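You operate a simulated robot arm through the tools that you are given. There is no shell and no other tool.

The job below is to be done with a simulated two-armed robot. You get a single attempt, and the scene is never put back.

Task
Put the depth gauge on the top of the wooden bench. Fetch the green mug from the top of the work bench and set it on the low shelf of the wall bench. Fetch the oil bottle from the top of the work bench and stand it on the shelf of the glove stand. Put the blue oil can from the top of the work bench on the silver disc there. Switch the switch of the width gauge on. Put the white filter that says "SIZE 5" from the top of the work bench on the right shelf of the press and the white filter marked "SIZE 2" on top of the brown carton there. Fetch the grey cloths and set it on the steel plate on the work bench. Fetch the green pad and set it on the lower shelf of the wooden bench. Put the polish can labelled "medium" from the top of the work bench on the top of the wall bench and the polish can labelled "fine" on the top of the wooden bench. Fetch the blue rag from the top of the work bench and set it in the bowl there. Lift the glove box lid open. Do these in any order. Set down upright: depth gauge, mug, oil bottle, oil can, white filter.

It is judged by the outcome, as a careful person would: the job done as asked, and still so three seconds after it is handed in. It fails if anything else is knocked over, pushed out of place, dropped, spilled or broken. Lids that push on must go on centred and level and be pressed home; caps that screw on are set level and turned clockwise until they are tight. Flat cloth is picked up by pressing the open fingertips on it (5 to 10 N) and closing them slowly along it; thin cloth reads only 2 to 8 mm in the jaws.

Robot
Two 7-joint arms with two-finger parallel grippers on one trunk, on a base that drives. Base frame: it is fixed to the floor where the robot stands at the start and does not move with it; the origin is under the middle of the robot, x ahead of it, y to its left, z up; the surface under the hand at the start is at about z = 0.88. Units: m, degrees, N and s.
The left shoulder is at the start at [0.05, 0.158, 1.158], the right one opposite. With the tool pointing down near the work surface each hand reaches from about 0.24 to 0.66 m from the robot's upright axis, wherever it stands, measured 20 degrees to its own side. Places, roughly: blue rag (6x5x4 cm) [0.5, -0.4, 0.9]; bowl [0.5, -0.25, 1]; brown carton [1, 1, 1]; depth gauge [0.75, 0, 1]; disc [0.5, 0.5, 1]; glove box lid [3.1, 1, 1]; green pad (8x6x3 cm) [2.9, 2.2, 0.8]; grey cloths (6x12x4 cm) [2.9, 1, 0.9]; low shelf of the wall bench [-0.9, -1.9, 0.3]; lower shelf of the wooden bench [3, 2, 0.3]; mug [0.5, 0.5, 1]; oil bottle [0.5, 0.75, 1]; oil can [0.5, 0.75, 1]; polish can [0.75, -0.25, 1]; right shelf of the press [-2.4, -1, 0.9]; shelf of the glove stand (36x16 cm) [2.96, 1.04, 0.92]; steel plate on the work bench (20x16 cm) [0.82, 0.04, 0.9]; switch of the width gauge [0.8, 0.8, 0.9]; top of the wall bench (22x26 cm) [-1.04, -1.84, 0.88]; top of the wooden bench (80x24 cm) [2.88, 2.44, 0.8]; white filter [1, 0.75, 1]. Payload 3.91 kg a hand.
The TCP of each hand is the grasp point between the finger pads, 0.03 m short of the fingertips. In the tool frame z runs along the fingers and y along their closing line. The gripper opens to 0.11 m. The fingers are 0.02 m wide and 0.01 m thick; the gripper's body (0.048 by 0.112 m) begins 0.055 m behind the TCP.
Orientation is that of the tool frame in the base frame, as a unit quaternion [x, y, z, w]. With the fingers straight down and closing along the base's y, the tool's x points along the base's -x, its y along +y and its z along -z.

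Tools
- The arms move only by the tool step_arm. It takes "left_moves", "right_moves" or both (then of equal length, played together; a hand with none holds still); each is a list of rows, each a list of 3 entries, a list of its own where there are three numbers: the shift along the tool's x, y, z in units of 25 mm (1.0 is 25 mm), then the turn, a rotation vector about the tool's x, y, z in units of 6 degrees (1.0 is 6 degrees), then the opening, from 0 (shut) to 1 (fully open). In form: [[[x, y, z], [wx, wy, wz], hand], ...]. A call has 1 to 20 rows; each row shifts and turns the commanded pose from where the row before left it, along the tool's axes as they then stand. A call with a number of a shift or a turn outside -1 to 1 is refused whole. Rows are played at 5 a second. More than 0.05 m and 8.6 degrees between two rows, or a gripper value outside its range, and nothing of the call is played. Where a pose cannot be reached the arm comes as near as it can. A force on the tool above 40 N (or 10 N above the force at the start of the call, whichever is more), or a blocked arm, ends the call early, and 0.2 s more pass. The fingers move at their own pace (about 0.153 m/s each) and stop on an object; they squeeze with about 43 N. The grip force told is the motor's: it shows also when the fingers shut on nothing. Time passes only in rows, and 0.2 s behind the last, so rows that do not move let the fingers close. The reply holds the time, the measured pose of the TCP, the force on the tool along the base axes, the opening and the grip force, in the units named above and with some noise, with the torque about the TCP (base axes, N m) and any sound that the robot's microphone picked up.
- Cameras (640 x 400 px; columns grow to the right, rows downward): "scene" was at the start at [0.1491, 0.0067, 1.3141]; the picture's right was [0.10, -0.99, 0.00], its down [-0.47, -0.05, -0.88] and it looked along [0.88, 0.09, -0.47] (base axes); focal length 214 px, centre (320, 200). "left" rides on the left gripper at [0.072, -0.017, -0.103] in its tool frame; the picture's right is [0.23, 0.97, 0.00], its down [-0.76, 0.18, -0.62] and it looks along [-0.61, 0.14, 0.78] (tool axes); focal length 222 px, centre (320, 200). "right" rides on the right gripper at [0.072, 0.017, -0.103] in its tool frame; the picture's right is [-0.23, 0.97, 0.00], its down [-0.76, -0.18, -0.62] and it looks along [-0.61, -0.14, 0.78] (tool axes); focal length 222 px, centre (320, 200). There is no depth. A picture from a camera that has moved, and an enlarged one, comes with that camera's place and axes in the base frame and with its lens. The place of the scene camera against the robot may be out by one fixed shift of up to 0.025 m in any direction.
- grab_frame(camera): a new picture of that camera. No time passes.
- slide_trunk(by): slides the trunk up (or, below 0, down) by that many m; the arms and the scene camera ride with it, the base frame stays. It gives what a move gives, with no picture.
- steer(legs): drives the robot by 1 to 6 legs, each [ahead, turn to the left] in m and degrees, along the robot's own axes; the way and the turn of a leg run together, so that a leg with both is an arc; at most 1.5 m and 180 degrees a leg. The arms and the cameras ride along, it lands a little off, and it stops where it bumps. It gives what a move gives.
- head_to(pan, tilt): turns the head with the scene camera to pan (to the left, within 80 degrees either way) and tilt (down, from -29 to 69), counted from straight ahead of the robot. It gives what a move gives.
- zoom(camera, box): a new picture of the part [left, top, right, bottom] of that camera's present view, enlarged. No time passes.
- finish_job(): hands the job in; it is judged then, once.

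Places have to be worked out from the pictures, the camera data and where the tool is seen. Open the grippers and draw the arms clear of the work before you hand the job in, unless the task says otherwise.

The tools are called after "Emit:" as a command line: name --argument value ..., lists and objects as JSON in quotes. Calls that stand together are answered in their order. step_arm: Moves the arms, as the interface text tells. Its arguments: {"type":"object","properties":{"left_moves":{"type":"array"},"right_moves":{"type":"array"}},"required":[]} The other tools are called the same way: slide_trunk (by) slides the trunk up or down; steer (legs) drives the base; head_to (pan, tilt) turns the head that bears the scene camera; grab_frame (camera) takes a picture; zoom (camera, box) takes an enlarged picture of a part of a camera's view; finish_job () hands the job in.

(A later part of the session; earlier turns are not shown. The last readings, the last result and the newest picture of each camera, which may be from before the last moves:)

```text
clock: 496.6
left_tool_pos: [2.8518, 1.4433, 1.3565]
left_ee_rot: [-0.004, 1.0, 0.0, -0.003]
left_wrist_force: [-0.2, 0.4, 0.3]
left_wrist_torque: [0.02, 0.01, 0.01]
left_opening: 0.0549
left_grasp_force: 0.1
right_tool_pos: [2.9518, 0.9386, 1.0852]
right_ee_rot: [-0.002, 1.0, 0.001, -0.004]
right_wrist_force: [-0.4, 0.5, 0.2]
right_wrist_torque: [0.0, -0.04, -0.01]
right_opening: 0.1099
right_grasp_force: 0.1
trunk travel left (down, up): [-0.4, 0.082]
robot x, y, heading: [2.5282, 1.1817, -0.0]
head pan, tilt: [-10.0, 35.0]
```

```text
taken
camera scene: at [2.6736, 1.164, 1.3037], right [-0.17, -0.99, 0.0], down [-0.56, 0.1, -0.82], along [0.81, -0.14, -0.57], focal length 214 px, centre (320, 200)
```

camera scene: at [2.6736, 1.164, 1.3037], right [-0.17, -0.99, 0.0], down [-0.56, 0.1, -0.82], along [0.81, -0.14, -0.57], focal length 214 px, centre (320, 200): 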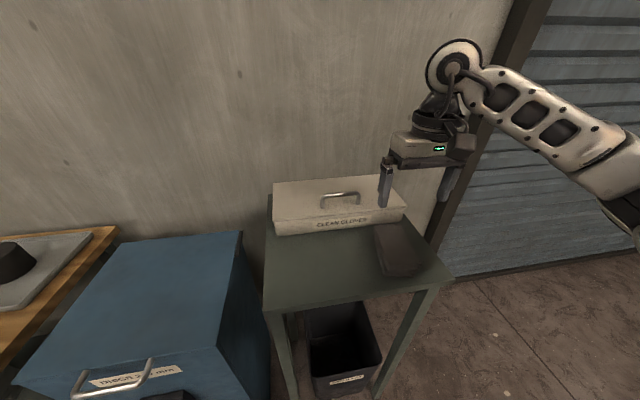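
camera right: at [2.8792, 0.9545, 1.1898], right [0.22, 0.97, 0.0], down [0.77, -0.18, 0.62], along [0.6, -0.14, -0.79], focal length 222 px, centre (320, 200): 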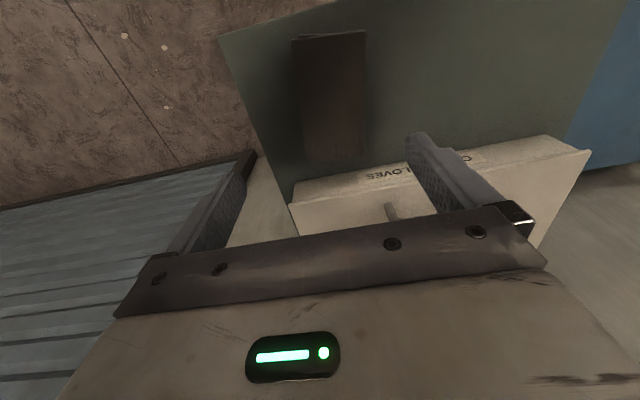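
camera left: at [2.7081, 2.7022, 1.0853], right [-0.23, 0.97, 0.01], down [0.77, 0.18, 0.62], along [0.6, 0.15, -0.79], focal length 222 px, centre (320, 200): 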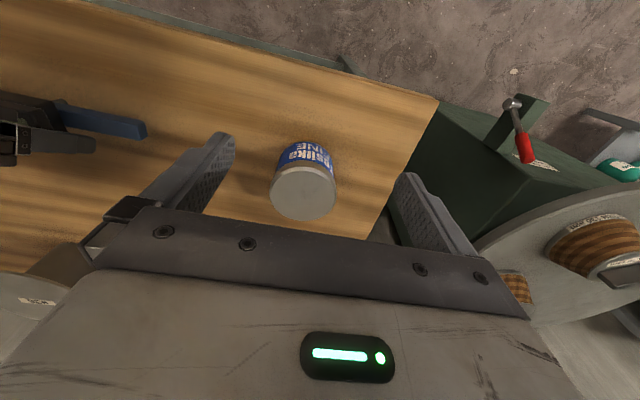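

Emit:
step_arm --right_moves '[[[-0.384, 0.888, -0.28], [0, 0, 0], 1], [[-0.384, 0.888, -0.28], [0, 0, 0], 1], [[-0.384, 0.888, -0.28], [0, 0, 0], 1], [[-0.384, 0.888, -0.28], [0, 0, 0], 1], [[-0.384, 0.888, -0.28], [0, 0, 0], 1]]'

Emit:
grab_frame --camera "right"

Emit:
zoom --camera "right" --box '[220, 110, 420, 235]'

Emit:
zoom --camera "scene" --box '[260, 160, 420, 260]'

```text
clock: 497.8
left_tool_pos: [2.8513, 1.4442, 1.3553]
left_ee_rot: [-0.005, 1.0, 0.0, -0.002]
left_wrist_force: [0.7, 0.3, 0.3]
left_wrist_torque: [0.01, -0.02, 0.0]
left_opening: 0.0552
left_grasp_force: 0.1
right_tool_pos: [2.9987, 1.0504, 1.1209]
right_ee_rot: [-0.002, 1.0, 0.001, -0.004]
right_wrist_force: [0.7, 0.0, -0.2]
right_wrist_torque: [-0.04, 0.0, -0.03]
right_opening: 0.1103
right_grasp_force: 0.1
trunk travel left (down, up): [-0.4, 0.082]
robot x, y, heading: [2.5286, 1.1789, 0.0]
head pan, tilt: [-10.0, 35.0]
```

```text
taken
camera right: at [2.9265, 1.0662, 1.2252], right [0.22, 0.97, 0.0], down [0.77, -0.18, 0.62], along [0.6, -0.14, -0.79], focal length 222 px, centre (320, 200)
```

right: 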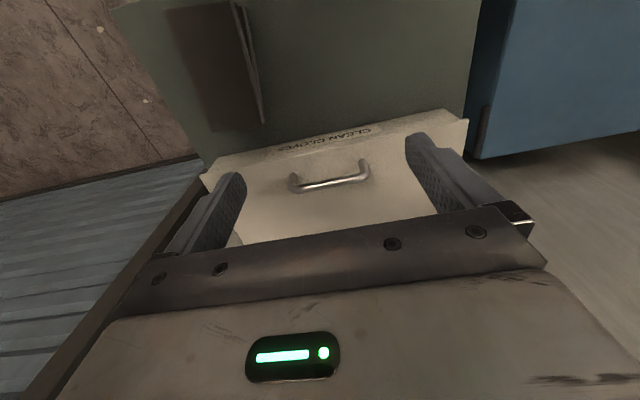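

```text
3.20 times, centred on (320, 172) of right
camera zoom: at [2.9265, 1.0662, 1.2252], right [0.22, 0.97, 0.0], down [0.77, -0.18, 0.62], along [0.6, -0.14, -0.79], focal length 711 px, centre (320, 288)
```

zoom: 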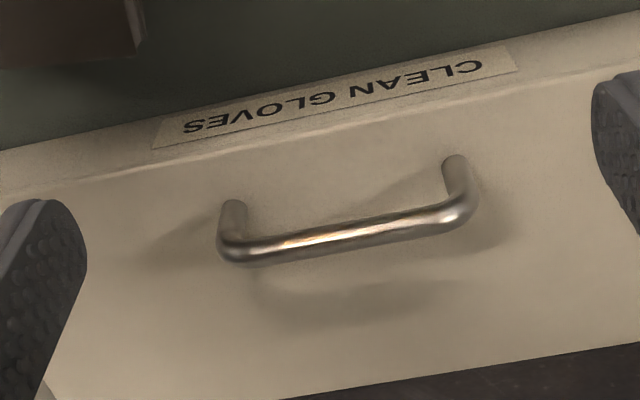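

```text
4.00 times, centred on (340, 210) of scene
camera zoom: at [2.6738, 1.1644, 1.3036], right [-0.17, -0.99, 0.0], down [-0.57, 0.1, -0.82], along [0.81, -0.14, -0.57], focal length 858 px, centre (240, 160)
```

zoom: 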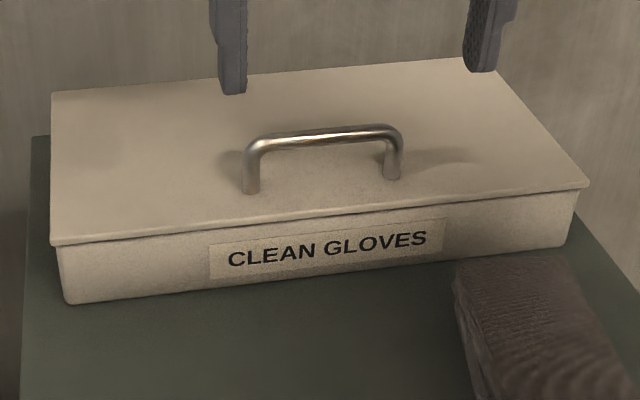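

Handle bar located at x≈3.064, y≈1.044 (legs at 0.998 and 1.087), z≈1.015. I'll pinch it with the right hand yawed -90° and pitched 45°. First turn the hand to that orientation above the box.

Emit:
steer --legs '[[0.03, 0]]'

Emit:
step_arm --right_moves '[[[0.5, 0, -0.5], [0, 0, 1], 0.27], [[0.5, 0, -0.5], [0, 0, 1], 0.27], [[0, 0, 0], [0, 0, 1], 0.27], [[0, 0, 0], [0, 0, 1], 0.27], [[0, 0, 0], [0, 0, 1], 0.27], [[0, 0, 0], [0, 0, 1], 0.27], [[0, 0, 0], [0, 0, 1], 0.27], [[0, 0, 0], [0, 0, 1], 0.27], [[0, 0, 0], [0, 0, 1], 0.27], [[0, 0, 0], [0, 0, 1], 0.27], [[0, 0, 0], [0, 0, 1], 0.27], [[0, 0, 0], [0, 0, 1], 0.27], [[0, 0, 0], [0, 0, 1], 0.27], [[0, 0, 0], [0, 0, 1], 0.27], [[0, 0, 0], [0, 0, 1], 0.27]]'

Emit:
step_arm --right_moves '[[[0, 0, 0], [-1, 0, 0], 0.27], [[0, 0, 0], [-1, 0, 0], 0.27], [[0, 0, 0], [-1, 0, 0], 0.27], [[0, 0, 0], [-1, 0, 0], 0.27], [[0, 0, 0], [-1, 0, 0], 0.27], [[0, 0, 0], [-1, 0, 0], 0.27], [[0, 0, 0], [-1, 0, 0], 0.27], [[0, 0, 0], [-0.5, 0, 0], 0.27]]'

Emit:
grab_frame --camera "right"

Emit:
grab_frame --camera "scene"

```text
clock: 498.7
left_tool_pos: [2.8822, 1.4431, 1.3565]
left_ee_rot: [-0.003, 1.0, 0.001, -0.003]
left_wrist_force: [0.5, 0.5, -0.5]
left_wrist_torque: [0.0, 0.03, -0.01]
left_opening: 0.055
left_grasp_force: 0.0
right_tool_pos: [3.029, 1.0491, 1.1214]
right_ee_rot: [-0.001, 1.0, 0.001, -0.004]
right_wrist_force: [0.1, 0.0, -0.4]
right_wrist_torque: [-0.03, 0.05, 0.02]
right_opening: 0.1103
right_grasp_force: 0.0
trunk travel left (down, up): [-0.4, 0.082]
robot x, y, heading: [2.5598, 1.1811, -0.2]
head pan, tilt: [-10.0, 35.0]
```

```text
clock: 501.9
left_tool_pos: [2.8802, 1.4439, 1.3557]
left_ee_rot: [-0.004, 1.0, 0.0, -0.002]
left_wrist_force: [0.9, 0.1, 0.4]
left_wrist_torque: [-0.02, -0.01, -0.01]
left_opening: 0.055
left_grasp_force: 0.0
right_tool_pos: [3.0037, 1.0508, 1.1462]
right_ee_rot: [0.707, 0.707, -0.001, -0.003]
right_wrist_force: [-0.1, -0.5, -1.2]
right_wrist_torque: [-0.02, 0.0, -0.06]
right_opening: 0.0297
right_grasp_force: 0.0
trunk travel left (down, up): [-0.4, 0.082]
robot x, y, heading: [2.5587, 1.1775, -0.1]
head pan, tilt: [-10.0, 35.0]
```

```text
clock: 503.7
left_tool_pos: [2.8809, 1.4431, 1.3553]
left_ee_rot: [-0.004, 1.0, 0.001, -0.003]
left_wrist_force: [0.3, -0.7, -0.9]
left_wrist_torque: [0.02, 0.0, 0.01]
left_opening: 0.055
left_grasp_force: 0.0
right_tool_pos: [3.0039, 1.0508, 1.1467]
right_ee_rot: [0.653, 0.655, 0.271, 0.268]
right_wrist_force: [-0.6, 0.0, 0.8]
right_wrist_torque: [0.0, 0.01, 0.02]
right_opening: 0.0296
right_grasp_force: 0.0
trunk travel left (down, up): [-0.4, 0.082]
robot x, y, heading: [2.5604, 1.1839, 0.1]
head pan, tilt: [-10.0, 35.0]
```

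```text
taken
camera right: at [2.942, 1.1223, 1.2322], right [0.69, -0.23, 0.69], down [-0.56, -0.76, 0.32], along [0.45, -0.6, -0.66], focal length 222 px, centre (320, 200)
```

right: 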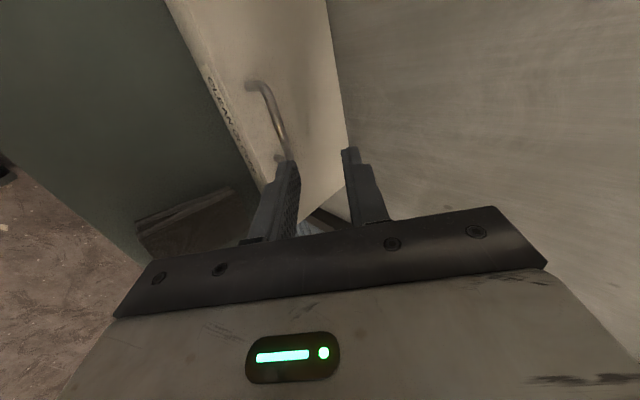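

```text
taken
camera scene: at [2.7033, 1.164, 1.3037], right [-0.17, -0.99, 0.0], down [-0.57, 0.1, -0.82], along [0.81, -0.14, -0.57], focal length 214 px, centre (320, 200)
```

scene: 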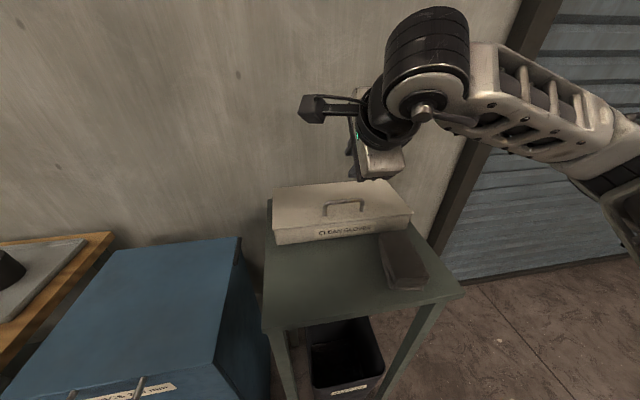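

Orientation reached (fingers 45° forward-down, jaws across the bar). Move to the pre-approach point 7 cm before the bar and check.

Emit:
step_arm --right_moves '[[[-0.09, -0.68, 0.68], [0, 0, 0], 0.27], [[-0.09, -0.68, 0.68], [0, 0, 0], 0.27], [[-0.09, -0.68, 0.68], [0, 0, 0], 0.27], [[0, 0, 0.6], [0, 0, 0], 0.27], [[0, 0, 0.5], [0, 0, 0], 0.27], [[0, 0, 0], [0, 0, 0], 0.27]]'

Emit:
grab_frame --camera "right"

Emit:
zoom --camera "right" --box '[220, 80, 420, 205]'

Emit:
zoom --camera "scene" --box '[260, 100, 460, 225]'

```text
clock: 505.1
left_tool_pos: [2.881, 1.4429, 1.3563]
left_ee_rot: [-0.005, 1.0, 0.001, -0.002]
left_wrist_force: [0.4, 0.4, 0.8]
left_wrist_torque: [0.02, -0.01, -0.01]
left_opening: 0.0548
left_grasp_force: 0.0
right_tool_pos: [3.0219, 1.0455, 1.0542]
right_ee_rot: [0.653, 0.655, 0.27, 0.267]
right_wrist_force: [0.7, 0.2, -1.1]
right_wrist_torque: [0.0, 0.0, 0.0]
right_opening: 0.0295
right_grasp_force: 0.2
trunk travel left (down, up): [-0.4, 0.082]
robot x, y, heading: [2.56, 1.1816, 0.0]
head pan, tilt: [-10.0, 35.0]
```

```text
taken
camera right: at [2.9607, 1.1155, 1.14], right [0.69, -0.23, 0.68], down [-0.56, -0.76, 0.32], along [0.45, -0.6, -0.66], focal length 222 px, centre (320, 200)
```

right: 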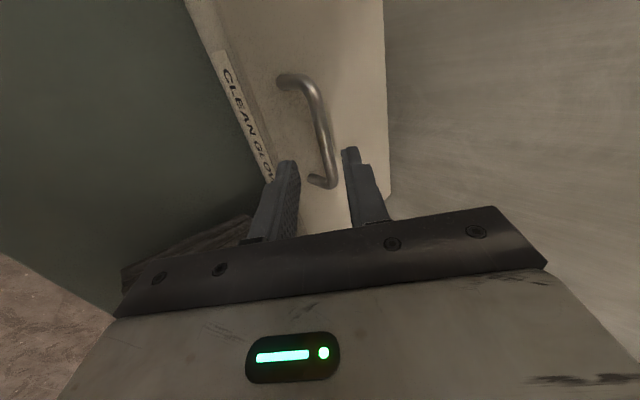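

```text
3.20 times, centred on (320, 142) of right
camera zoom: at [2.9607, 1.1155, 1.14], right [0.69, -0.23, 0.68], down [-0.56, -0.76, 0.32], along [0.45, -0.6, -0.66], focal length 711 px, centre (320, 384)
```

zoom: 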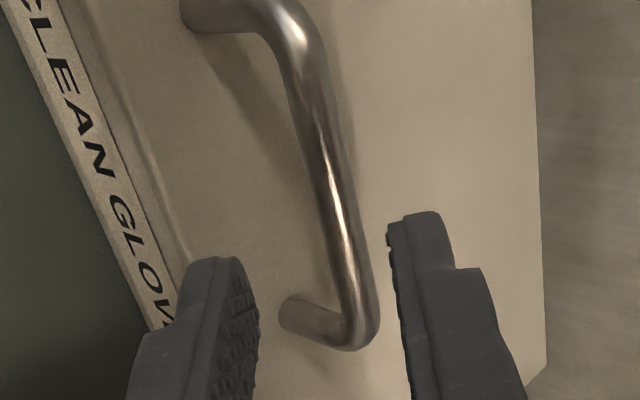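

```text
3.20 times, centred on (360, 162) of scene
camera zoom: at [2.7033, 1.164, 1.3037], right [-0.17, -0.99, 0.0], down [-0.56, 0.1, -0.82], along [0.81, -0.14, -0.57], focal length 686 px, centre (192, 320)
```

zoom: 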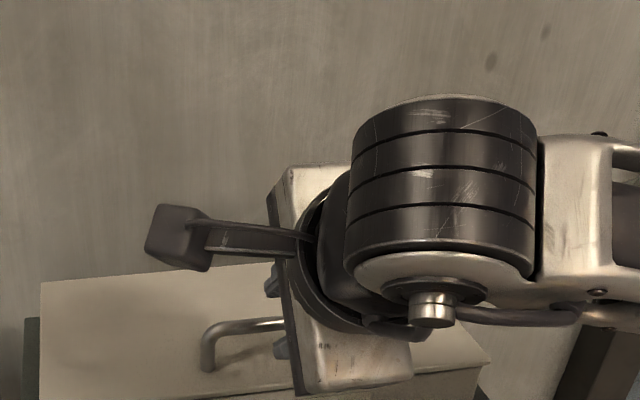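

The bar lies centred between the fingertips, 5.8 cm ahead. Advance 4.3 cm along the fingers and close on the bar.

Emit:
step_arm --right_moves '[[[0, 0, 0.573], [0, 0, 0], 0.27], [[0, 0, 0.573], [0, 0, 0], 0.27], [[0, 0, 0.573], [0, 0, 0], 0.27], [[0, 0, 0], [0, 0, 0], 0.27], [[0, 0, 0], [0, 0, 0], 0], [[0, 0, 0], [0, 0, 0], 0], [[0, 0, 0], [0, 0, 0], 0]]'

Emit:
grab_frame --camera "right"

```text
clock: 506.7
left_tool_pos: [2.8819, 1.4432, 1.3563]
left_ee_rot: [-0.005, 1.0, 0.001, -0.003]
left_wrist_force: [0.0, 0.5, -0.1]
left_wrist_torque: [-0.02, -0.02, 0.03]
left_opening: 0.0548
left_grasp_force: 0.1
right_tool_pos: [3.0538, 1.0443, 1.0259]
right_ee_rot: [0.652, 0.654, 0.273, 0.269]
right_wrist_force: [12.1, -0.6, 10.2]
right_wrist_torque: [0.52, -0.38, -0.17]
right_opening: 0.0103
right_grasp_force: 44.5
trunk travel left (down, up): [-0.4, 0.082]
robot x, y, heading: [2.5603, 1.1829, 0.1]
head pan, tilt: [-10.0, 35.0]
```

```text
taken
camera right: at [2.9923, 1.116, 1.1113], right [0.69, -0.23, 0.69], down [-0.56, -0.76, 0.31], along [0.45, -0.6, -0.66], focal length 222 px, centre (320, 200)
```

right: 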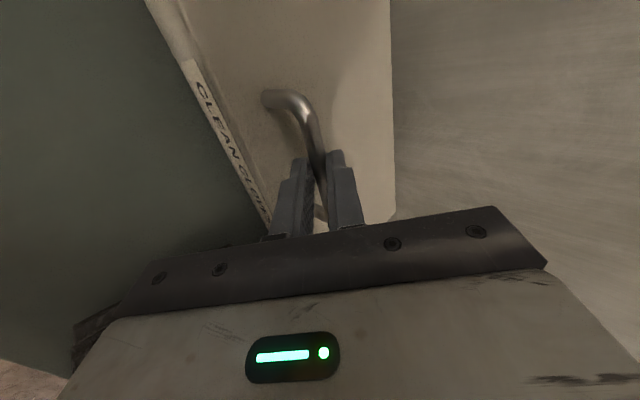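

The bar is gripped (1.0 cm). Lift along the arc: first 30°.

Emit:
step_arm --right_moves '[[[0, 0.385, -0.15], [0, 0, 0], 0], [[0, 0.385, -0.15], [0, 0, 0], 0], [[0, 0.385, -0.15], [0, 0, 0], 0], [[0, 0.385, -0.15], [0, 0, 0], 0], [[0, 0.41, -0.041], [0, 0, 0], 0], [[0, 0.41, -0.041], [0, 0, 0], 0], [[0, 0.41, -0.041], [0, 0, 0], 0], [[0, 0.41, -0.041], [0, 0, 0], 0]]'

Emit:
grab_frame --camera "scene"

```text
clock: 508.5
left_tool_pos: [2.8804, 1.4441, 1.3565]
left_ee_rot: [-0.004, 1.0, 0.001, -0.001]
left_wrist_force: [0.4, 0.2, 0.2]
left_wrist_torque: [0.0, -0.02, 0.01]
left_opening: 0.0552
left_grasp_force: 0.0
right_tool_pos: [3.0958, 1.0425, 1.0953]
right_ee_rot: [0.653, 0.655, 0.27, 0.268]
right_wrist_force: [-6.3, 0.4, 4.8]
right_wrist_torque: [-0.01, 0.09, -0.95]
right_opening: 0.0106
right_grasp_force: 45.5
trunk travel left (down, up): [-0.4, 0.082]
robot x, y, heading: [2.5532, 1.1794, 0.2]
head pan, tilt: [-10.0, 35.0]
```

```text
taken
camera scene: at [2.7021, 1.1643, 1.3038], right [-0.17, -0.99, 0.0], down [-0.56, 0.1, -0.82], along [0.81, -0.14, -0.57], focal length 214 px, centre (320, 200)
```

scene: 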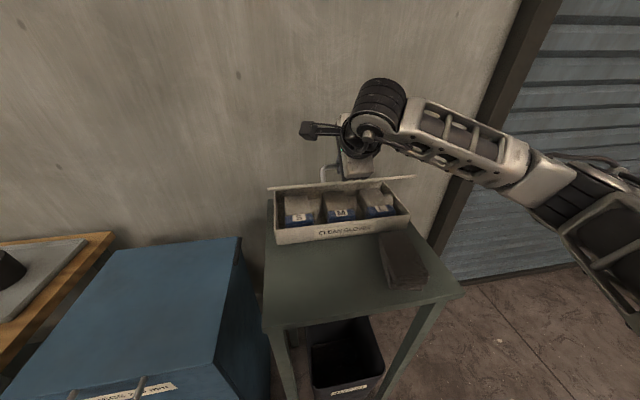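

The lid is lifting (about 30°, gloves visible). Continue to about 60°.

Emit:
step_arm --right_moves '[[[0, 0.406, 0.0665], [0, 0, 0], 0], [[0, 0.406, 0.0665], [0, 0, 0], 0], [[0, 0.406, 0.0665], [0, 0, 0], 0], [[0, 0.406, 0.0665], [0, 0, 0], 0], [[0, 0.3675, 0.17], [0, 0, 0], 0], [[0, 0.3675, 0.17], [0, 0, 0], 0], [[0, 0.3675, 0.17], [0, 0, 0], 0], [[0, 0.3675, 0.17], [0, 0, 0], 0]]'

Emit:
zoom --camera "scene" --box '[240, 90, 440, 215]'

```text
clock: 510.3
left_tool_pos: [2.8787, 1.4432, 1.3578]
left_ee_rot: [-0.004, 1.0, 0.002, -0.002]
left_wrist_force: [0.4, 0.2, 0.4]
left_wrist_torque: [0.0, -0.01, 0.01]
left_opening: 0.0552
left_grasp_force: 0.1
right_tool_pos: [3.1661, 1.0443, 1.1324]
right_ee_rot: [0.653, 0.655, 0.271, 0.269]
right_wrist_force: [-3.9, -3.1, 12.4]
right_wrist_torque: [0.09, -0.1, -0.89]
right_opening: 0.0105
right_grasp_force: 44.9
trunk travel left (down, up): [-0.4, 0.082]
robot x, y, heading: [2.5589, 1.1797, 0.3]
head pan, tilt: [-10.0, 35.0]
```

```text
3.20 times, centred on (340, 152) of scene
camera zoom: at [2.7016, 1.1639, 1.3039], right [-0.17, -0.99, 0.0], down [-0.56, 0.1, -0.82], along [0.81, -0.14, -0.57], focal length 686 px, centre (256, 352)
```

zoom: 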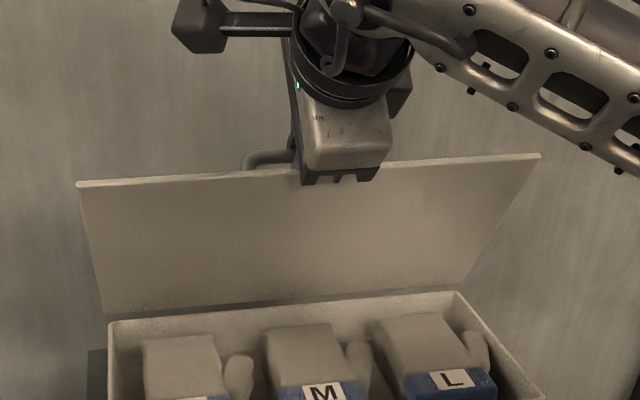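

About 60° open. Continue to roughly 90°.

Emit:
step_arm --right_moves '[[[0, 0.3215, 0.258], [0, 0, 0], 0], [[0, 0.3215, 0.258], [0, 0, 0], 0], [[0, 0.3215, 0.258], [0, 0, 0], 0], [[0, 0.3215, 0.258], [0, 0, 0], 0], [[0, 0.237, 0.329], [0, 0, 0], 0], [[0, 0.237, 0.329], [0, 0, 0], 0], [[0, 0.237, 0.329], [0, 0, 0], 0], [[0, 0.237, 0.329], [0, 0, 0], 0]]'

Emit:
zoom --camera "scene" --box '[240, 90, 440, 215]'

```text
clock: 511.1
left_tool_pos: [2.8772, 1.443, 1.3572]
left_ee_rot: [-0.003, 1.0, 0.001, -0.001]
left_wrist_force: [-0.2, 0.1, 0.1]
left_wrist_torque: [0.01, -0.02, -0.02]
left_opening: 0.0551
left_grasp_force: 0.0
right_tool_pos: [3.189, 1.0442, 1.1366]
right_ee_rot: [0.656, 0.656, 0.265, 0.262]
right_wrist_force: [-21.8, -3.7, 16.3]
right_wrist_torque: [-0.43, 3.06, -0.59]
right_opening: 0.0102
right_grasp_force: 44.8
trunk travel left (down, up): [-0.4, 0.082]
robot x, y, heading: [2.5563, 1.1791, 0.0]
head pan, tilt: [-10.0, 35.0]
stopped in row 4 (right hand): the force on the tool passed its limit at 46 N (the readings are from after the stop); the commanded pose is now the measured one
```

```text
3.20 times, centred on (340, 152) of scene
camera zoom: at [2.699, 1.1637, 1.3041], right [-0.17, -0.98, 0.0], down [-0.56, 0.1, -0.82], along [0.81, -0.14, -0.57], focal length 686 px, centre (256, 352)
```

zoom: 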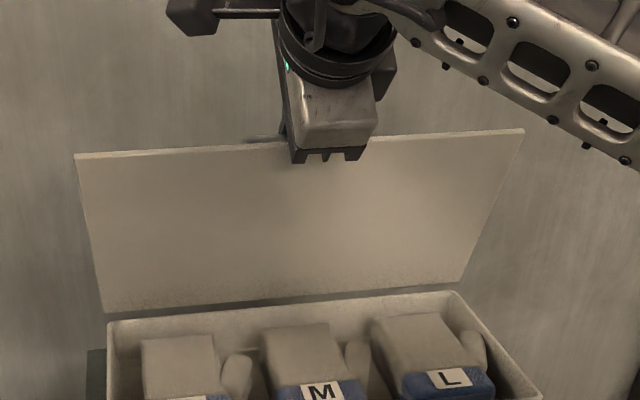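

It stopped at 46 N with a large torque. I look with the wrist camera to see what touches.

Emit:
grab_frame --camera "right"

Emit:
head_to --pan -25 --tilt 20

Emit:
zoom --camera "scene" --box '[180, 100, 380, 225]'

Emit:
grab_frame --camera "left"

```text
taken
camera right: at [3.1296, 1.1159, 1.2237], right [0.7, -0.23, 0.67], down [-0.56, -0.76, 0.32], along [0.44, -0.6, -0.67], focal length 222 px, centre (320, 200)
```

right: 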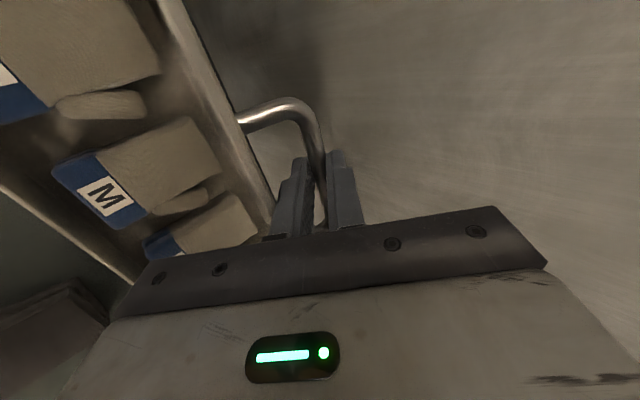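

```text
clock: 511.9
left_tool_pos: [2.8754, 1.4423, 1.3578]
left_ee_rot: [-0.003, 1.0, 0.002, 0.001]
left_wrist_force: [-0.1, -1.0, 0.6]
left_wrist_torque: [0.0, 0.02, 0.0]
left_opening: 0.0549
left_grasp_force: 0.1
right_tool_pos: [3.1908, 1.0441, 1.1367]
right_ee_rot: [0.655, 0.657, 0.266, 0.263]
right_wrist_force: [-24.9, -5.0, 22.9]
right_wrist_torque: [0.24, 3.42, 0.16]
right_opening: 0.0102
right_grasp_force: 44.6
trunk travel left (down, up): [-0.4, 0.082]
robot x, y, heading: [2.559, 1.1789, 0.2]
head pan, tilt: [-25.0, 20.0]
```

```text
3.20 times, centred on (280, 162) of scene
camera zoom: at [2.695, 1.1395, 1.3282], right [-0.42, -0.91, 0.0], down [-0.31, 0.14, -0.94], along [0.85, -0.4, -0.34], focal length 686 px, centre (448, 320)
```

zoom: 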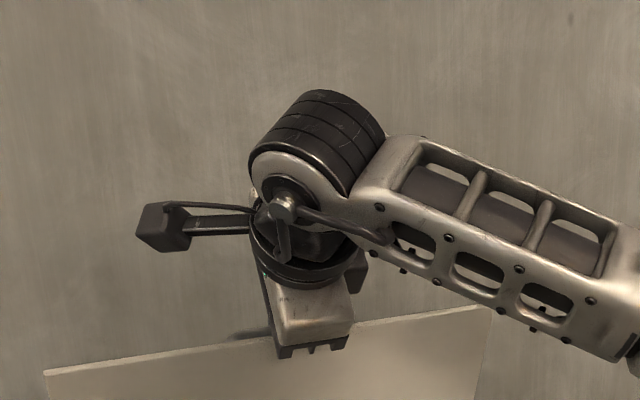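

```text
taken
camera left: at [2.8017, 1.4254, 1.462], right [-0.23, 0.97, 0.0], down [0.76, 0.18, 0.62], along [0.61, 0.15, -0.78], focal length 222 px, centre (320, 200)
```

left: 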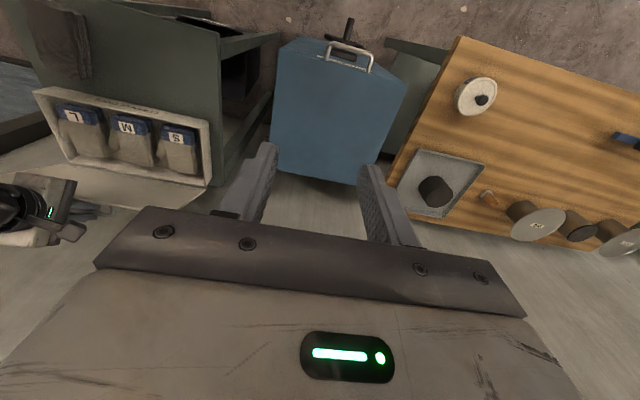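

The lid's front edge touches the base of my lower finger. I ease back a little, loosen slightly (bar resting on the lower finger), slide the hand back 1.2 cm so only the fingertips hold the bar, and re-close.

Emit:
step_arm --right_moves '[[[0, -0.3, -0.22], [0, 0, 0], 0], [[0, 0, 0], [0, 0, 0], 0], [[0, 0, 0], [0, 0, 0], 0.17], [[0, 0, 0], [0, 0, 0], 0.17], [[0, 0, -0.25], [0, 0, 0], 0.17], [[0, 0, -0.23], [0, 0, 0], 0.17], [[0, 0, 0], [0, 0, 0], 0], [[0, 0, 0], [0, 0, 0], 0]]'

Emit:
grab_frame --camera "right"

```text
clock: 513.7
left_tool_pos: [2.8829, 1.443, 1.3554]
left_ee_rot: [-0.004, 1.0, 0.001, -0.004]
left_wrist_force: [-0.1, -0.3, 0.7]
left_wrist_torque: [0.0, 0.01, -0.01]
left_opening: 0.055
left_grasp_force: 0.1
right_tool_pos: [3.1784, 1.0444, 1.1386]
right_ee_rot: [0.657, 0.657, 0.264, 0.261]
right_wrist_force: [-0.1, 1.0, -6.8]
right_wrist_torque: [0.43, 0.14, -0.5]
right_opening: 0.0106
right_grasp_force: 45.4
trunk travel left (down, up): [-0.4, 0.082]
robot x, y, heading: [2.5592, 1.18, 0.0]
head pan, tilt: [-25.0, 20.0]
```

```text
taken
camera right: at [3.1176, 1.1163, 1.2256], right [0.71, -0.23, 0.67], down [-0.56, -0.76, 0.33], along [0.44, -0.6, -0.67], focal length 222 px, centre (320, 200)
```

right: 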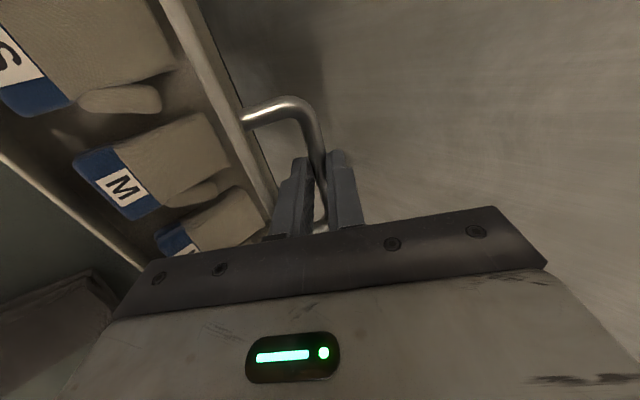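

Still holding the bar, forces small. Continue the arc in small steps.

Emit:
step_arm --right_moves '[[[0, 0.269, 0.192], [0, 0, 0], 0], [[0, 0.269, 0.192], [0, 0, 0], 0], [[0, 0.269, 0.192], [0, 0, 0], 0], [[0, 0.245, 0.323], [0, 0, 0], 0], [[0, 0, 0], [0, 0, 0], 0]]'

Emit:
grab_frame --camera "right"

Emit:
zoom --camera "scene" --box '[180, 100, 380, 225]'

```text
clock: 514.5
left_tool_pos: [2.8777, 1.4424, 1.3576]
left_ee_rot: [-0.004, 1.0, 0.001, -0.001]
left_wrist_force: [0.8, 0.2, -0.7]
left_wrist_torque: [-0.03, -0.03, -0.02]
left_opening: 0.0551
left_grasp_force: 0.1
right_tool_pos: [3.1917, 1.0441, 1.1407]
right_ee_rot: [0.661, 0.66, 0.254, 0.251]
right_wrist_force: [-19.1, -3.4, 9.1]
right_wrist_torque: [0.07, 2.89, -0.2]
right_opening: 0.0101
right_grasp_force: 45.1
trunk travel left (down, up): [-0.4, 0.082]
robot x, y, heading: [2.5593, 1.1793, 0.2]
head pan, tilt: [-25.0, 20.0]
stopped in row 4 (right hand): the force on the tool passed its limit at 45 N (the readings are from after the stop); the commanded pose is now the measured one
```

```text
taken
camera right: at [3.1349, 1.1164, 1.2296], right [0.72, -0.23, 0.65], down [-0.55, -0.76, 0.34], along [0.42, -0.6, -0.68], focal length 222 px, centre (320, 200)
```

right: 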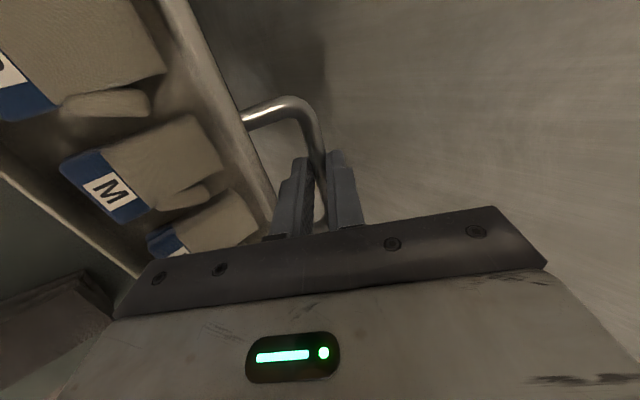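

```text
3.20 times, centred on (280, 162) of scene
camera zoom: at [2.6966, 1.1393, 1.3283], right [-0.42, -0.91, 0.0], down [-0.31, 0.14, -0.94], along [0.85, -0.4, -0.34], focal length 686 px, centre (448, 320)
```

zoom: 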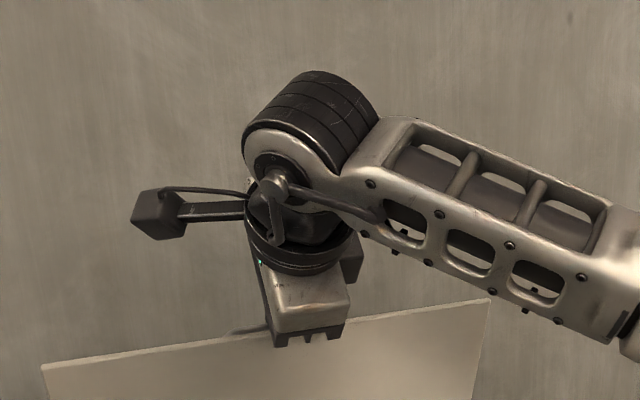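

The finger wedges between bar and lid because the hand is too flat. I'll lower the lid back along the arc, and redo it with a steeper hand (25°), trunk raised and robot slightly closer.

Emit:
step_arm --right_moves '[[[0, -0.455, -0.208], [0, 0, 0], 0], [[0, -0.455, -0.208], [0, 0, 0], 0], [[0, -0.502, -0.199], [0, 0, 0], 0], [[0, -0.502, -0.199], [0, 0, 0], 0], [[0, -0.502, -0.199], [0, 0, 0], 0], [[0, -0.545, -0.058], [0, 0, 0], 0], [[0, -0.545, -0.058], [0, 0, 0], 0], [[0, -0.545, -0.058], [0, 0, 0], 0]]'

Emit:
step_arm --right_moves '[[[0, -0.539, 0.085], [0, 0, 0], 0], [[0, -0.539, 0.085], [0, 0, 0], 0], [[0, -0.539, 0.085], [0, 0, 0], 0], [[0, -0.501, 0.226], [0, 0, 0], 0], [[0, -0.501, 0.226], [0, 0, 0], 0], [[0, -0.4, 0.18], [0, 0, 0], 0]]'

Emit:
zoom --camera "scene" --box '[180, 100, 420, 250]'

```text
clock: 516.3
left_tool_pos: [2.877, 1.4426, 1.3584]
left_ee_rot: [-0.003, 1.0, 0.001, 0.0]
left_wrist_force: [-0.4, -0.7, 0.0]
left_wrist_torque: [0.01, 0.01, -0.02]
left_opening: 0.055
left_grasp_force: 0.1
right_tool_pos: [3.0971, 1.0441, 1.0934]
right_ee_rot: [0.66, 0.66, 0.255, 0.254]
right_wrist_force: [-14.8, -6.0, 13.6]
right_wrist_torque: [1.07, 0.05, 0.18]
right_opening: 0.0105
right_grasp_force: 44.8
trunk travel left (down, up): [-0.4, 0.082]
robot x, y, heading: [2.555, 1.1834, -0.0]
head pan, tilt: [-25.0, 20.0]
```

```text
clock: 517.7
left_tool_pos: [2.882, 1.443, 1.355]
left_ee_rot: [-0.003, 1.0, 0.001, -0.003]
left_wrist_force: [0.0, 0.3, 0.7]
left_wrist_torque: [0.01, -0.01, -0.02]
left_opening: 0.0551
left_grasp_force: 0.0
right_tool_pos: [3.0612, 1.0449, 1.024]
right_ee_rot: [0.659, 0.661, 0.255, 0.253]
right_wrist_force: [3.9, 0.3, -2.0]
right_wrist_torque: [0.41, -0.04, -0.18]
right_opening: 0.0105
right_grasp_force: 45.0
trunk travel left (down, up): [-0.4, 0.082]
robot x, y, heading: [2.5611, 1.176, 0.0]
head pan, tilt: [-25.0, 20.0]
```

```text
2.67 times, centred on (300, 175) of scene
camera zoom: at [2.7006, 1.1396, 1.3274], right [-0.42, -0.91, 0.0], down [-0.31, 0.14, -0.94], along [0.85, -0.4, -0.34], focal length 572 px, centre (373, 267)
```

zoom: 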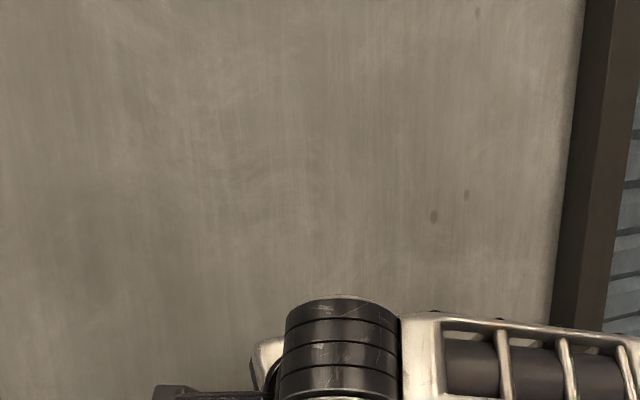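

The lid is nearly closed again. I open the fingers and back out along their axis.

Emit:
step_arm --right_moves '[[[0, -0.1, 0.05], [0, 0, 0], 0], [[0, 0, 0], [0, 0, 0], 0.27], [[0, 0, 0], [0, 0, 0], 0.27], [[0, 0, -0.5], [0, 0, 0], 0.27], [[0, 0, -0.7], [0, 0, 0], 0.27], [[0, 0, -0.9], [0, 0, 0], 0.27], [[0, 0, -0.9], [0, 0, 0], 0.27]]'

Emit:
head_to --pan -10 --tilt 35

Emit:
grab_frame --camera "scene"

```text
clock: 519.3
left_tool_pos: [2.8797, 1.4423, 1.3569]
left_ee_rot: [-0.003, 1.0, 0.0, -0.002]
left_wrist_force: [0.0, -0.6, -0.1]
left_wrist_torque: [-0.02, -0.01, -0.01]
left_opening: 0.0553
left_grasp_force: 0.0
right_tool_pos: [3.0076, 1.0447, 1.0792]
right_ee_rot: [0.66, 0.661, 0.254, 0.252]
right_wrist_force: [-0.8, 0.4, 0.3]
right_wrist_torque: [0.02, 0.0, -0.02]
right_opening: 0.0299
right_grasp_force: 0.2
trunk travel left (down, up): [-0.4, 0.082]
robot x, y, heading: [2.5589, 1.1799, 0.2]
head pan, tilt: [-25.0, 20.0]
```

```text
clock: 520.1
left_tool_pos: [2.8784, 1.4426, 1.3558]
left_ee_rot: [-0.003, 1.0, 0.0, -0.003]
left_wrist_force: [0.1, -0.6, 0.6]
left_wrist_torque: [-0.01, -0.01, 0.04]
left_opening: 0.055
left_grasp_force: 0.2
right_tool_pos: [3.0088, 1.0445, 1.0783]
right_ee_rot: [0.659, 0.661, 0.255, 0.253]
right_wrist_force: [-0.1, 0.2, 0.6]
right_wrist_torque: [-0.01, 0.03, -0.01]
right_opening: 0.0293
right_grasp_force: 0.1
trunk travel left (down, up): [-0.4, 0.082]
robot x, y, heading: [2.558, 1.1791, 0.2]
head pan, tilt: [-10.0, 35.0]
```

```text
taken
camera scene: at [2.7021, 1.1636, 1.3037], right [-0.17, -0.98, 0.0], down [-0.56, 0.1, -0.82], along [0.81, -0.14, -0.57], focal length 214 px, centre (320, 200)
```

scene: 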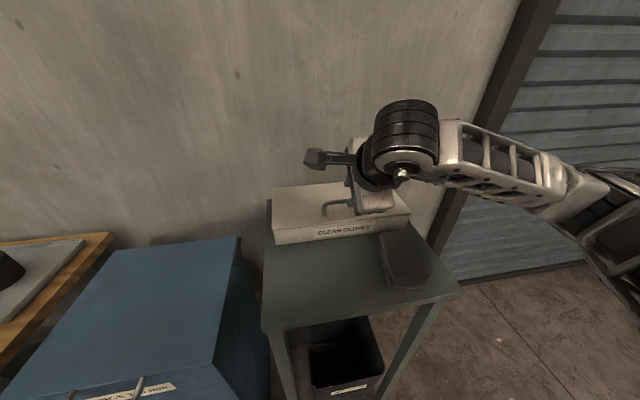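

Lid closed. I raise the trunk 8 cm, drive 1.5 cm closer, set the pitch to 22°, and go to the new pre-approach.

Emit:
slide_trunk --by 0.08

Emit:
steer --legs '[[0.017, 0]]'

Emit:
step_arm --right_moves '[[[0, 0, 0], [0.82, 0, 0], 0.27], [[0, 0, 0], [0.82, 0, 0], 0.27], [[0, 0, 0], [0.82, 0, 0], 0.27], [[0, 0, 0], [0.82, 0, 0], 0.27], [[0, 0, 0], [0, 0, 0], 0.27]]'

Emit:
grab_frame --camera "right"

```text
clock: 521.3
left_tool_pos: [2.8816, 1.4418, 1.436]
left_ee_rot: [-0.003, 1.0, 0.001, -0.002]
left_wrist_force: [-0.4, 0.3, 0.8]
left_wrist_torque: [0.01, 0.0, 0.01]
left_opening: 0.0551
left_grasp_force: 0.1
right_tool_pos: [3.0089, 1.0451, 1.1595]
right_ee_rot: [0.66, 0.66, 0.254, 0.252]
right_wrist_force: [-0.2, -0.3, -0.1]
right_wrist_torque: [-0.03, 0.0, -0.01]
right_opening: 0.0297
right_grasp_force: 0.1
trunk travel left (down, up): [-0.48, 0.002]
robot x, y, heading: [2.5578, 1.1848, -0.1]
head pan, tilt: [-10.0, 35.0]
```

```text
clock: 522.0
left_tool_pos: [2.8979, 1.4426, 1.4363]
left_ee_rot: [-0.004, 1.0, 0.001, -0.003]
left_wrist_force: [0.5, -0.1, -0.3]
left_wrist_torque: [-0.03, 0.07, 0.01]
left_opening: 0.0552
left_grasp_force: 0.0
right_tool_pos: [3.0251, 1.0441, 1.1591]
right_ee_rot: [0.66, 0.661, 0.254, 0.252]
right_wrist_force: [0.7, 1.1, 0.5]
right_wrist_torque: [0.01, -0.01, 0.0]
right_opening: 0.0295
right_grasp_force: 0.1
trunk travel left (down, up): [-0.48, 0.002]
robot x, y, heading: [2.5713, 1.18, -0.2]
head pan, tilt: [-10.0, 35.0]
```

```text
clock: 523.2
left_tool_pos: [2.8974, 1.442, 1.4365]
left_ee_rot: [-0.004, 1.0, 0.001, -0.003]
left_wrist_force: [0.3, -0.7, -0.5]
left_wrist_torque: [-0.01, -0.02, -0.02]
left_opening: 0.0554
left_grasp_force: 0.1
right_tool_pos: [3.0249, 1.0451, 1.157]
right_ee_rot: [0.693, 0.694, 0.138, 0.136]
right_wrist_force: [0.1, 0.1, 0.2]
right_wrist_torque: [-0.01, 0.0, -0.02]
right_opening: 0.0297
right_grasp_force: 0.0
trunk travel left (down, up): [-0.48, 0.002]
robot x, y, heading: [2.5734, 1.1824, 0.3]
head pan, tilt: [-10.0, 35.0]
```

```text
taken
camera right: at [3.0011, 1.1164, 1.2607], right [0.9, -0.23, 0.37], down [-0.4, -0.76, 0.51], along [0.17, -0.6, -0.78], focal length 222 px, centre (320, 200)
```

right: 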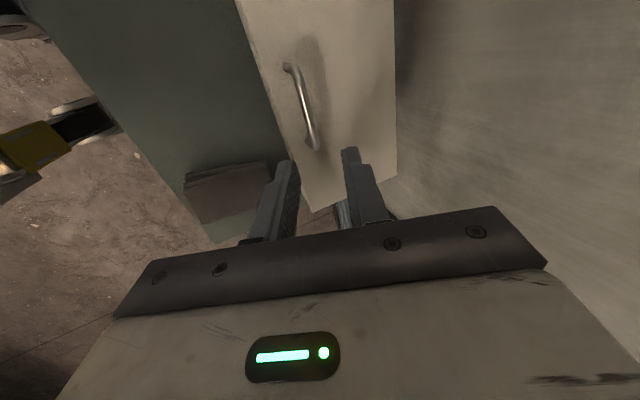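

Emit:
step_arm --right_moves '[[[0, -0.173, 0.668], [0, 0, 0], 0.27], [[0, -0.173, 0.668], [0, 0, 0], 0.27], [[0, -0.173, 0.668], [0, 0, 0], 0.27], [[0, -0.173, 0.668], [0, 0, 0], 0.27], [[0, 0, 0.6], [0, 0, 0], 0.27], [[0, 0, 0], [0, 0, 0], 0.27]]'

Emit:
zoom --camera "right" --box '[220, 80, 420, 205]'

```text
clock: 524.6
left_tool_pos: [2.8969, 1.4428, 1.437]
left_ee_rot: [-0.004, 1.0, 0.0, -0.002]
left_wrist_force: [0.6, -0.7, 0.7]
left_wrist_torque: [-0.01, 0.03, 0.0]
left_opening: 0.0552
left_grasp_force: 0.1
right_tool_pos: [3.0419, 1.045, 1.0759]
right_ee_rot: [0.694, 0.693, 0.139, 0.137]
right_wrist_force: [-0.1, -0.1, 0.2]
right_wrist_torque: [0.01, -0.03, -0.01]
right_opening: 0.0296
right_grasp_force: 0.1
trunk travel left (down, up): [-0.48, 0.002]
robot x, y, heading: [2.571, 1.177, -0.0]
head pan, tilt: [-10.0, 35.0]
```

```text
3.20 times, centred on (320, 142) of right
camera zoom: at [3.0163, 1.1169, 1.1783], right [0.9, -0.23, 0.37], down [-0.4, -0.76, 0.51], along [0.17, -0.6, -0.78], focal length 711 px, centre (320, 384)
```

zoom: 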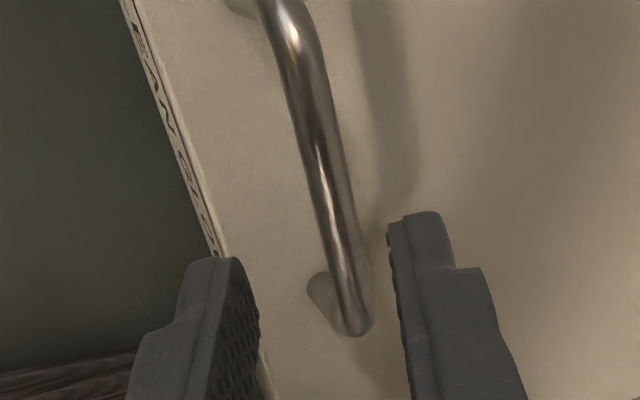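

Centred again. Advance 4.5 cm and close on the bar.

Emit:
step_arm --right_moves '[[[0, -0.03, 0.604], [0, 0, 0], 0.27], [[0, -0.03, 0.604], [0, 0, 0], 0.27], [[0, -0.03, 0.604], [0, 0, 0], 0.27], [[0, 0, 0], [0, 0, 0], 0.27], [[0, 0, 0], [0, 0, 0], 0], [[0, 0, 0], [0, 0, 0], 0], [[0, 0, 0], [0, 0, 0], 0]]'

Emit:
step_arm --right_moves '[[[0, 0.296, -0.287], [0, 0, 0], 0], [[0, 0.296, -0.287], [0, 0, 0], 0], [[0, 0.296, -0.287], [0, 0, 0], 0], [[0, 0.296, -0.287], [0, 0, 0], 0], [[0, 0.359, -0.197], [0, 0, 0], 0], [[0, 0.359, -0.197], [0, 0, 0], 0], [[0, 0.359, -0.197], [0, 0, 0], 0], [[0, 0.359, -0.197], [0, 0, 0], 0]]'

Emit:
grab_frame --camera "scene"

```text
clock: 526.2
left_tool_pos: [2.899, 1.443, 1.4357]
left_ee_rot: [-0.003, 1.0, 0.002, -0.003]
left_wrist_force: [-0.1, 0.9, 0.0]
left_wrist_torque: [0.0, -0.03, 0.0]
left_opening: 0.0552
left_grasp_force: 0.1
right_tool_pos: [3.0589, 1.0455, 1.0362]
right_ee_rot: [0.693, 0.693, 0.14, 0.139]
right_wrist_force: [21.6, -0.4, 11.4]
right_wrist_torque: [0.62, -0.65, -0.01]
right_opening: 0.0107
right_grasp_force: 45.0
trunk travel left (down, up): [-0.48, 0.002]
robot x, y, heading: [2.5724, 1.1832, 0.0]
head pan, tilt: [-10.0, 35.0]
```

```text
clock: 528.0
left_tool_pos: [2.8959, 1.4412, 1.4373]
left_ee_rot: [-0.003, 1.0, -0.001, -0.002]
left_wrist_force: [-0.6, 0.7, -0.2]
left_wrist_torque: [-0.01, 0.02, -0.01]
left_opening: 0.055
left_grasp_force: 0.0
right_tool_pos: [3.0962, 1.0459, 1.1047]
right_ee_rot: [0.693, 0.695, 0.139, 0.136]
right_wrist_force: [-8.9, 2.5, 5.3]
right_wrist_torque: [-0.31, 0.18, -0.69]
right_opening: 0.0105
right_grasp_force: 45.2
trunk travel left (down, up): [-0.48, 0.002]
robot x, y, heading: [2.5754, 1.1767, -0.2]
head pan, tilt: [-10.0, 35.0]
```

```text
taken
camera scene: at [2.7174, 1.164, 1.3839], right [-0.17, -0.98, 0.0], down [-0.56, 0.1, -0.82], along [0.81, -0.14, -0.57], focal length 214 px, centre (320, 200)
```

scene: 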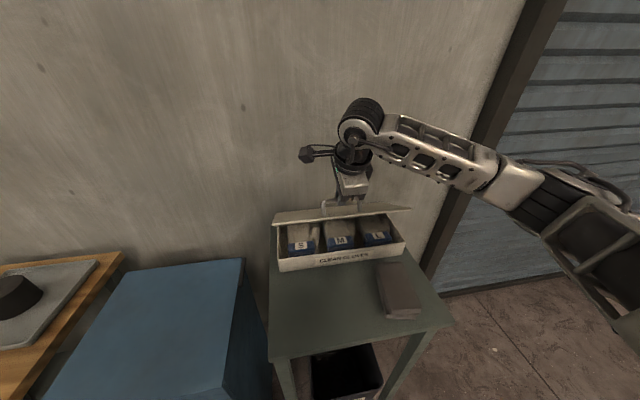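

Opening again; continue to about 60–75°.

Emit:
step_arm --right_moves '[[[0, 0.4, -0.0975], [0, 0, 0], 0], [[0, 0.4, -0.0975], [0, 0, 0], 0], [[0, 0.4, -0.0975], [0, 0, 0], 0], [[0, 0.4, -0.0975], [0, 0, 0], 0], [[0, 0.405, 0.0125], [0, 0, 0], 0], [[0, 0.405, 0.0125], [0, 0, 0], 0], [[0, 0.405, 0.0125], [0, 0, 0], 0], [[0, 0.405, 0.0125], [0, 0, 0], 0]]'

Emit:
step_arm --right_moves '[[[0, 0.397, 0.112], [0, 0, 0], 0], [[0, 0.397, 0.112], [0, 0, 0], 0], [[0, 0.397, 0.112], [0, 0, 0], 0], [[0, 0.397, 0.112], [0, 0, 0], 0]]'

Emit:
zoom --camera "scene" --box '[240, 110, 440, 235]'

```text
clock: 529.8
left_tool_pos: [2.8952, 1.4429, 1.4378]
left_ee_rot: [-0.004, 1.0, 0.0, -0.001]
left_wrist_force: [0.6, -0.1, 0.6]
left_wrist_torque: [0.04, -0.01, 0.01]
left_opening: 0.0551
left_grasp_force: 0.0
right_tool_pos: [3.1675, 1.0455, 1.1439]
right_ee_rot: [0.693, 0.694, 0.139, 0.138]
right_wrist_force: [-4.9, -1.4, 15.6]
right_wrist_torque: [-0.45, -0.08, -0.89]
right_opening: 0.0103
right_grasp_force: 45.2
trunk travel left (down, up): [-0.48, 0.002]
robot x, y, heading: [2.5734, 1.1816, 0.2]
head pan, tilt: [-10.0, 35.0]
```

```text
clock: 530.8
left_tool_pos: [2.8963, 1.4422, 1.4357]
left_ee_rot: [-0.003, 1.0, 0.002, -0.001]
left_wrist_force: [0.7, -0.7, -0.2]
left_wrist_torque: [-0.02, 0.0, 0.01]
left_opening: 0.0551
left_grasp_force: 0.1
right_tool_pos: [3.2095, 1.0452, 1.1481]
right_ee_rot: [0.694, 0.693, 0.139, 0.137]
right_wrist_force: [-0.4, -3.1, 15.6]
right_wrist_torque: [-0.15, -0.15, -0.8]
right_opening: 0.0104
right_grasp_force: 45.2
trunk travel left (down, up): [-0.48, 0.002]
robot x, y, heading: [2.5736, 1.1799, -0.2]
head pan, tilt: [-10.0, 35.0]
```

```text
3.20 times, centred on (340, 172) of scene
camera zoom: at [2.7174, 1.1635, 1.3838], right [-0.17, -0.98, 0.0], down [-0.56, 0.1, -0.82], along [0.81, -0.14, -0.57], focal length 686 px, centre (256, 288)
```

zoom: 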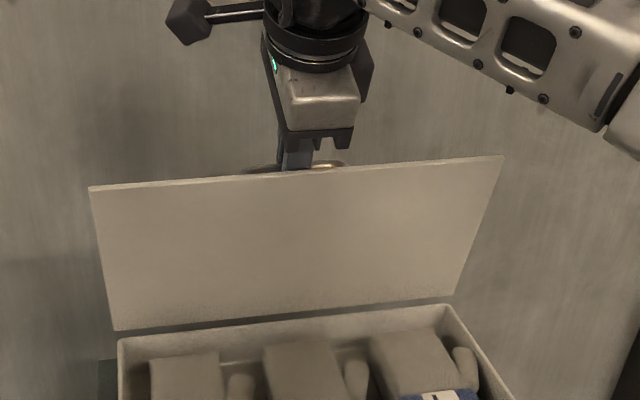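

About 75° with gentle forces. Continue past vertical.

Emit:
step_arm --right_moves '[[[0, 0.3465, 0.18], [0, 0, 0], 0], [[0, 0.3465, 0.18], [0, 0, 0], 0], [[0, 0.3465, 0.18], [0, 0, 0], 0], [[0, 0.3465, 0.18], [0, 0, 0], 0]]'

Emit:
zoom --camera "scene" --box '[240, 110, 440, 235]'

Emit:
grab_frame --camera "right"

```text
clock: 531.8
left_tool_pos: [2.8963, 1.443, 1.4361]
left_ee_rot: [-0.004, 1.0, 0.001, -0.002]
left_wrist_force: [0.3, 0.1, 0.1]
left_wrist_torque: [0.01, 0.03, -0.01]
left_opening: 0.0552
left_grasp_force: 0.1
right_tool_pos: [3.2474, 1.045, 1.1422]
right_ee_rot: [0.694, 0.694, 0.137, 0.135]
right_wrist_force: [-4.1, -2.4, 2.9]
right_wrist_torque: [-0.26, 0.77, -1.14]
right_opening: 0.0105
right_grasp_force: 45.1
trunk travel left (down, up): [-0.48, 0.002]
robot x, y, heading: [2.575, 1.1807, -0.2]
head pan, tilt: [-10.0, 35.0]
```

```text
3.20 times, centred on (340, 172) of scene
camera zoom: at [2.718, 1.1634, 1.3836], right [-0.17, -0.98, 0.0], down [-0.56, 0.1, -0.82], along [0.81, -0.14, -0.57], focal length 686 px, centre (256, 288)
```

zoom: 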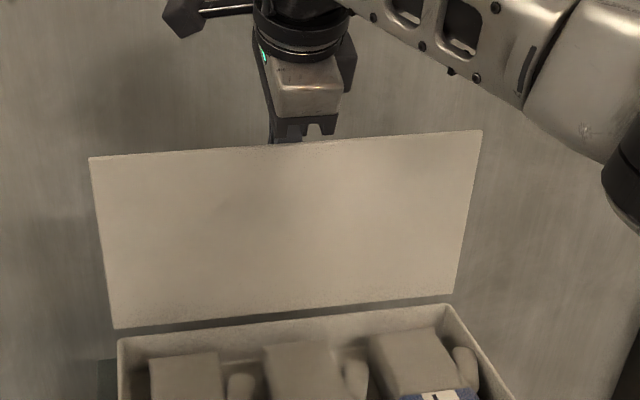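

```text
taken
camera right: at [3.2234, 1.1172, 1.2439], right [0.9, -0.23, 0.37], down [-0.4, -0.76, 0.51], along [0.16, -0.61, -0.78], focal length 222 px, centre (320, 200)
```

right: 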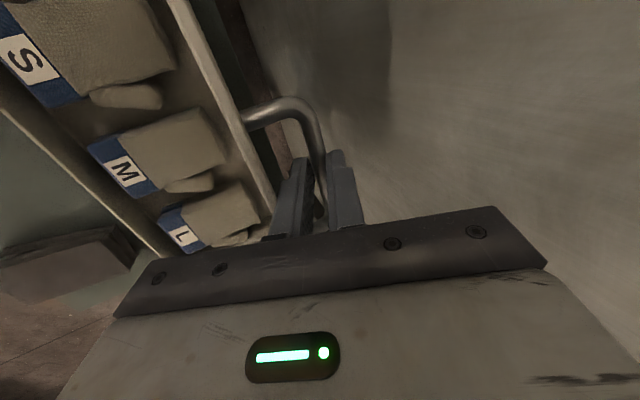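

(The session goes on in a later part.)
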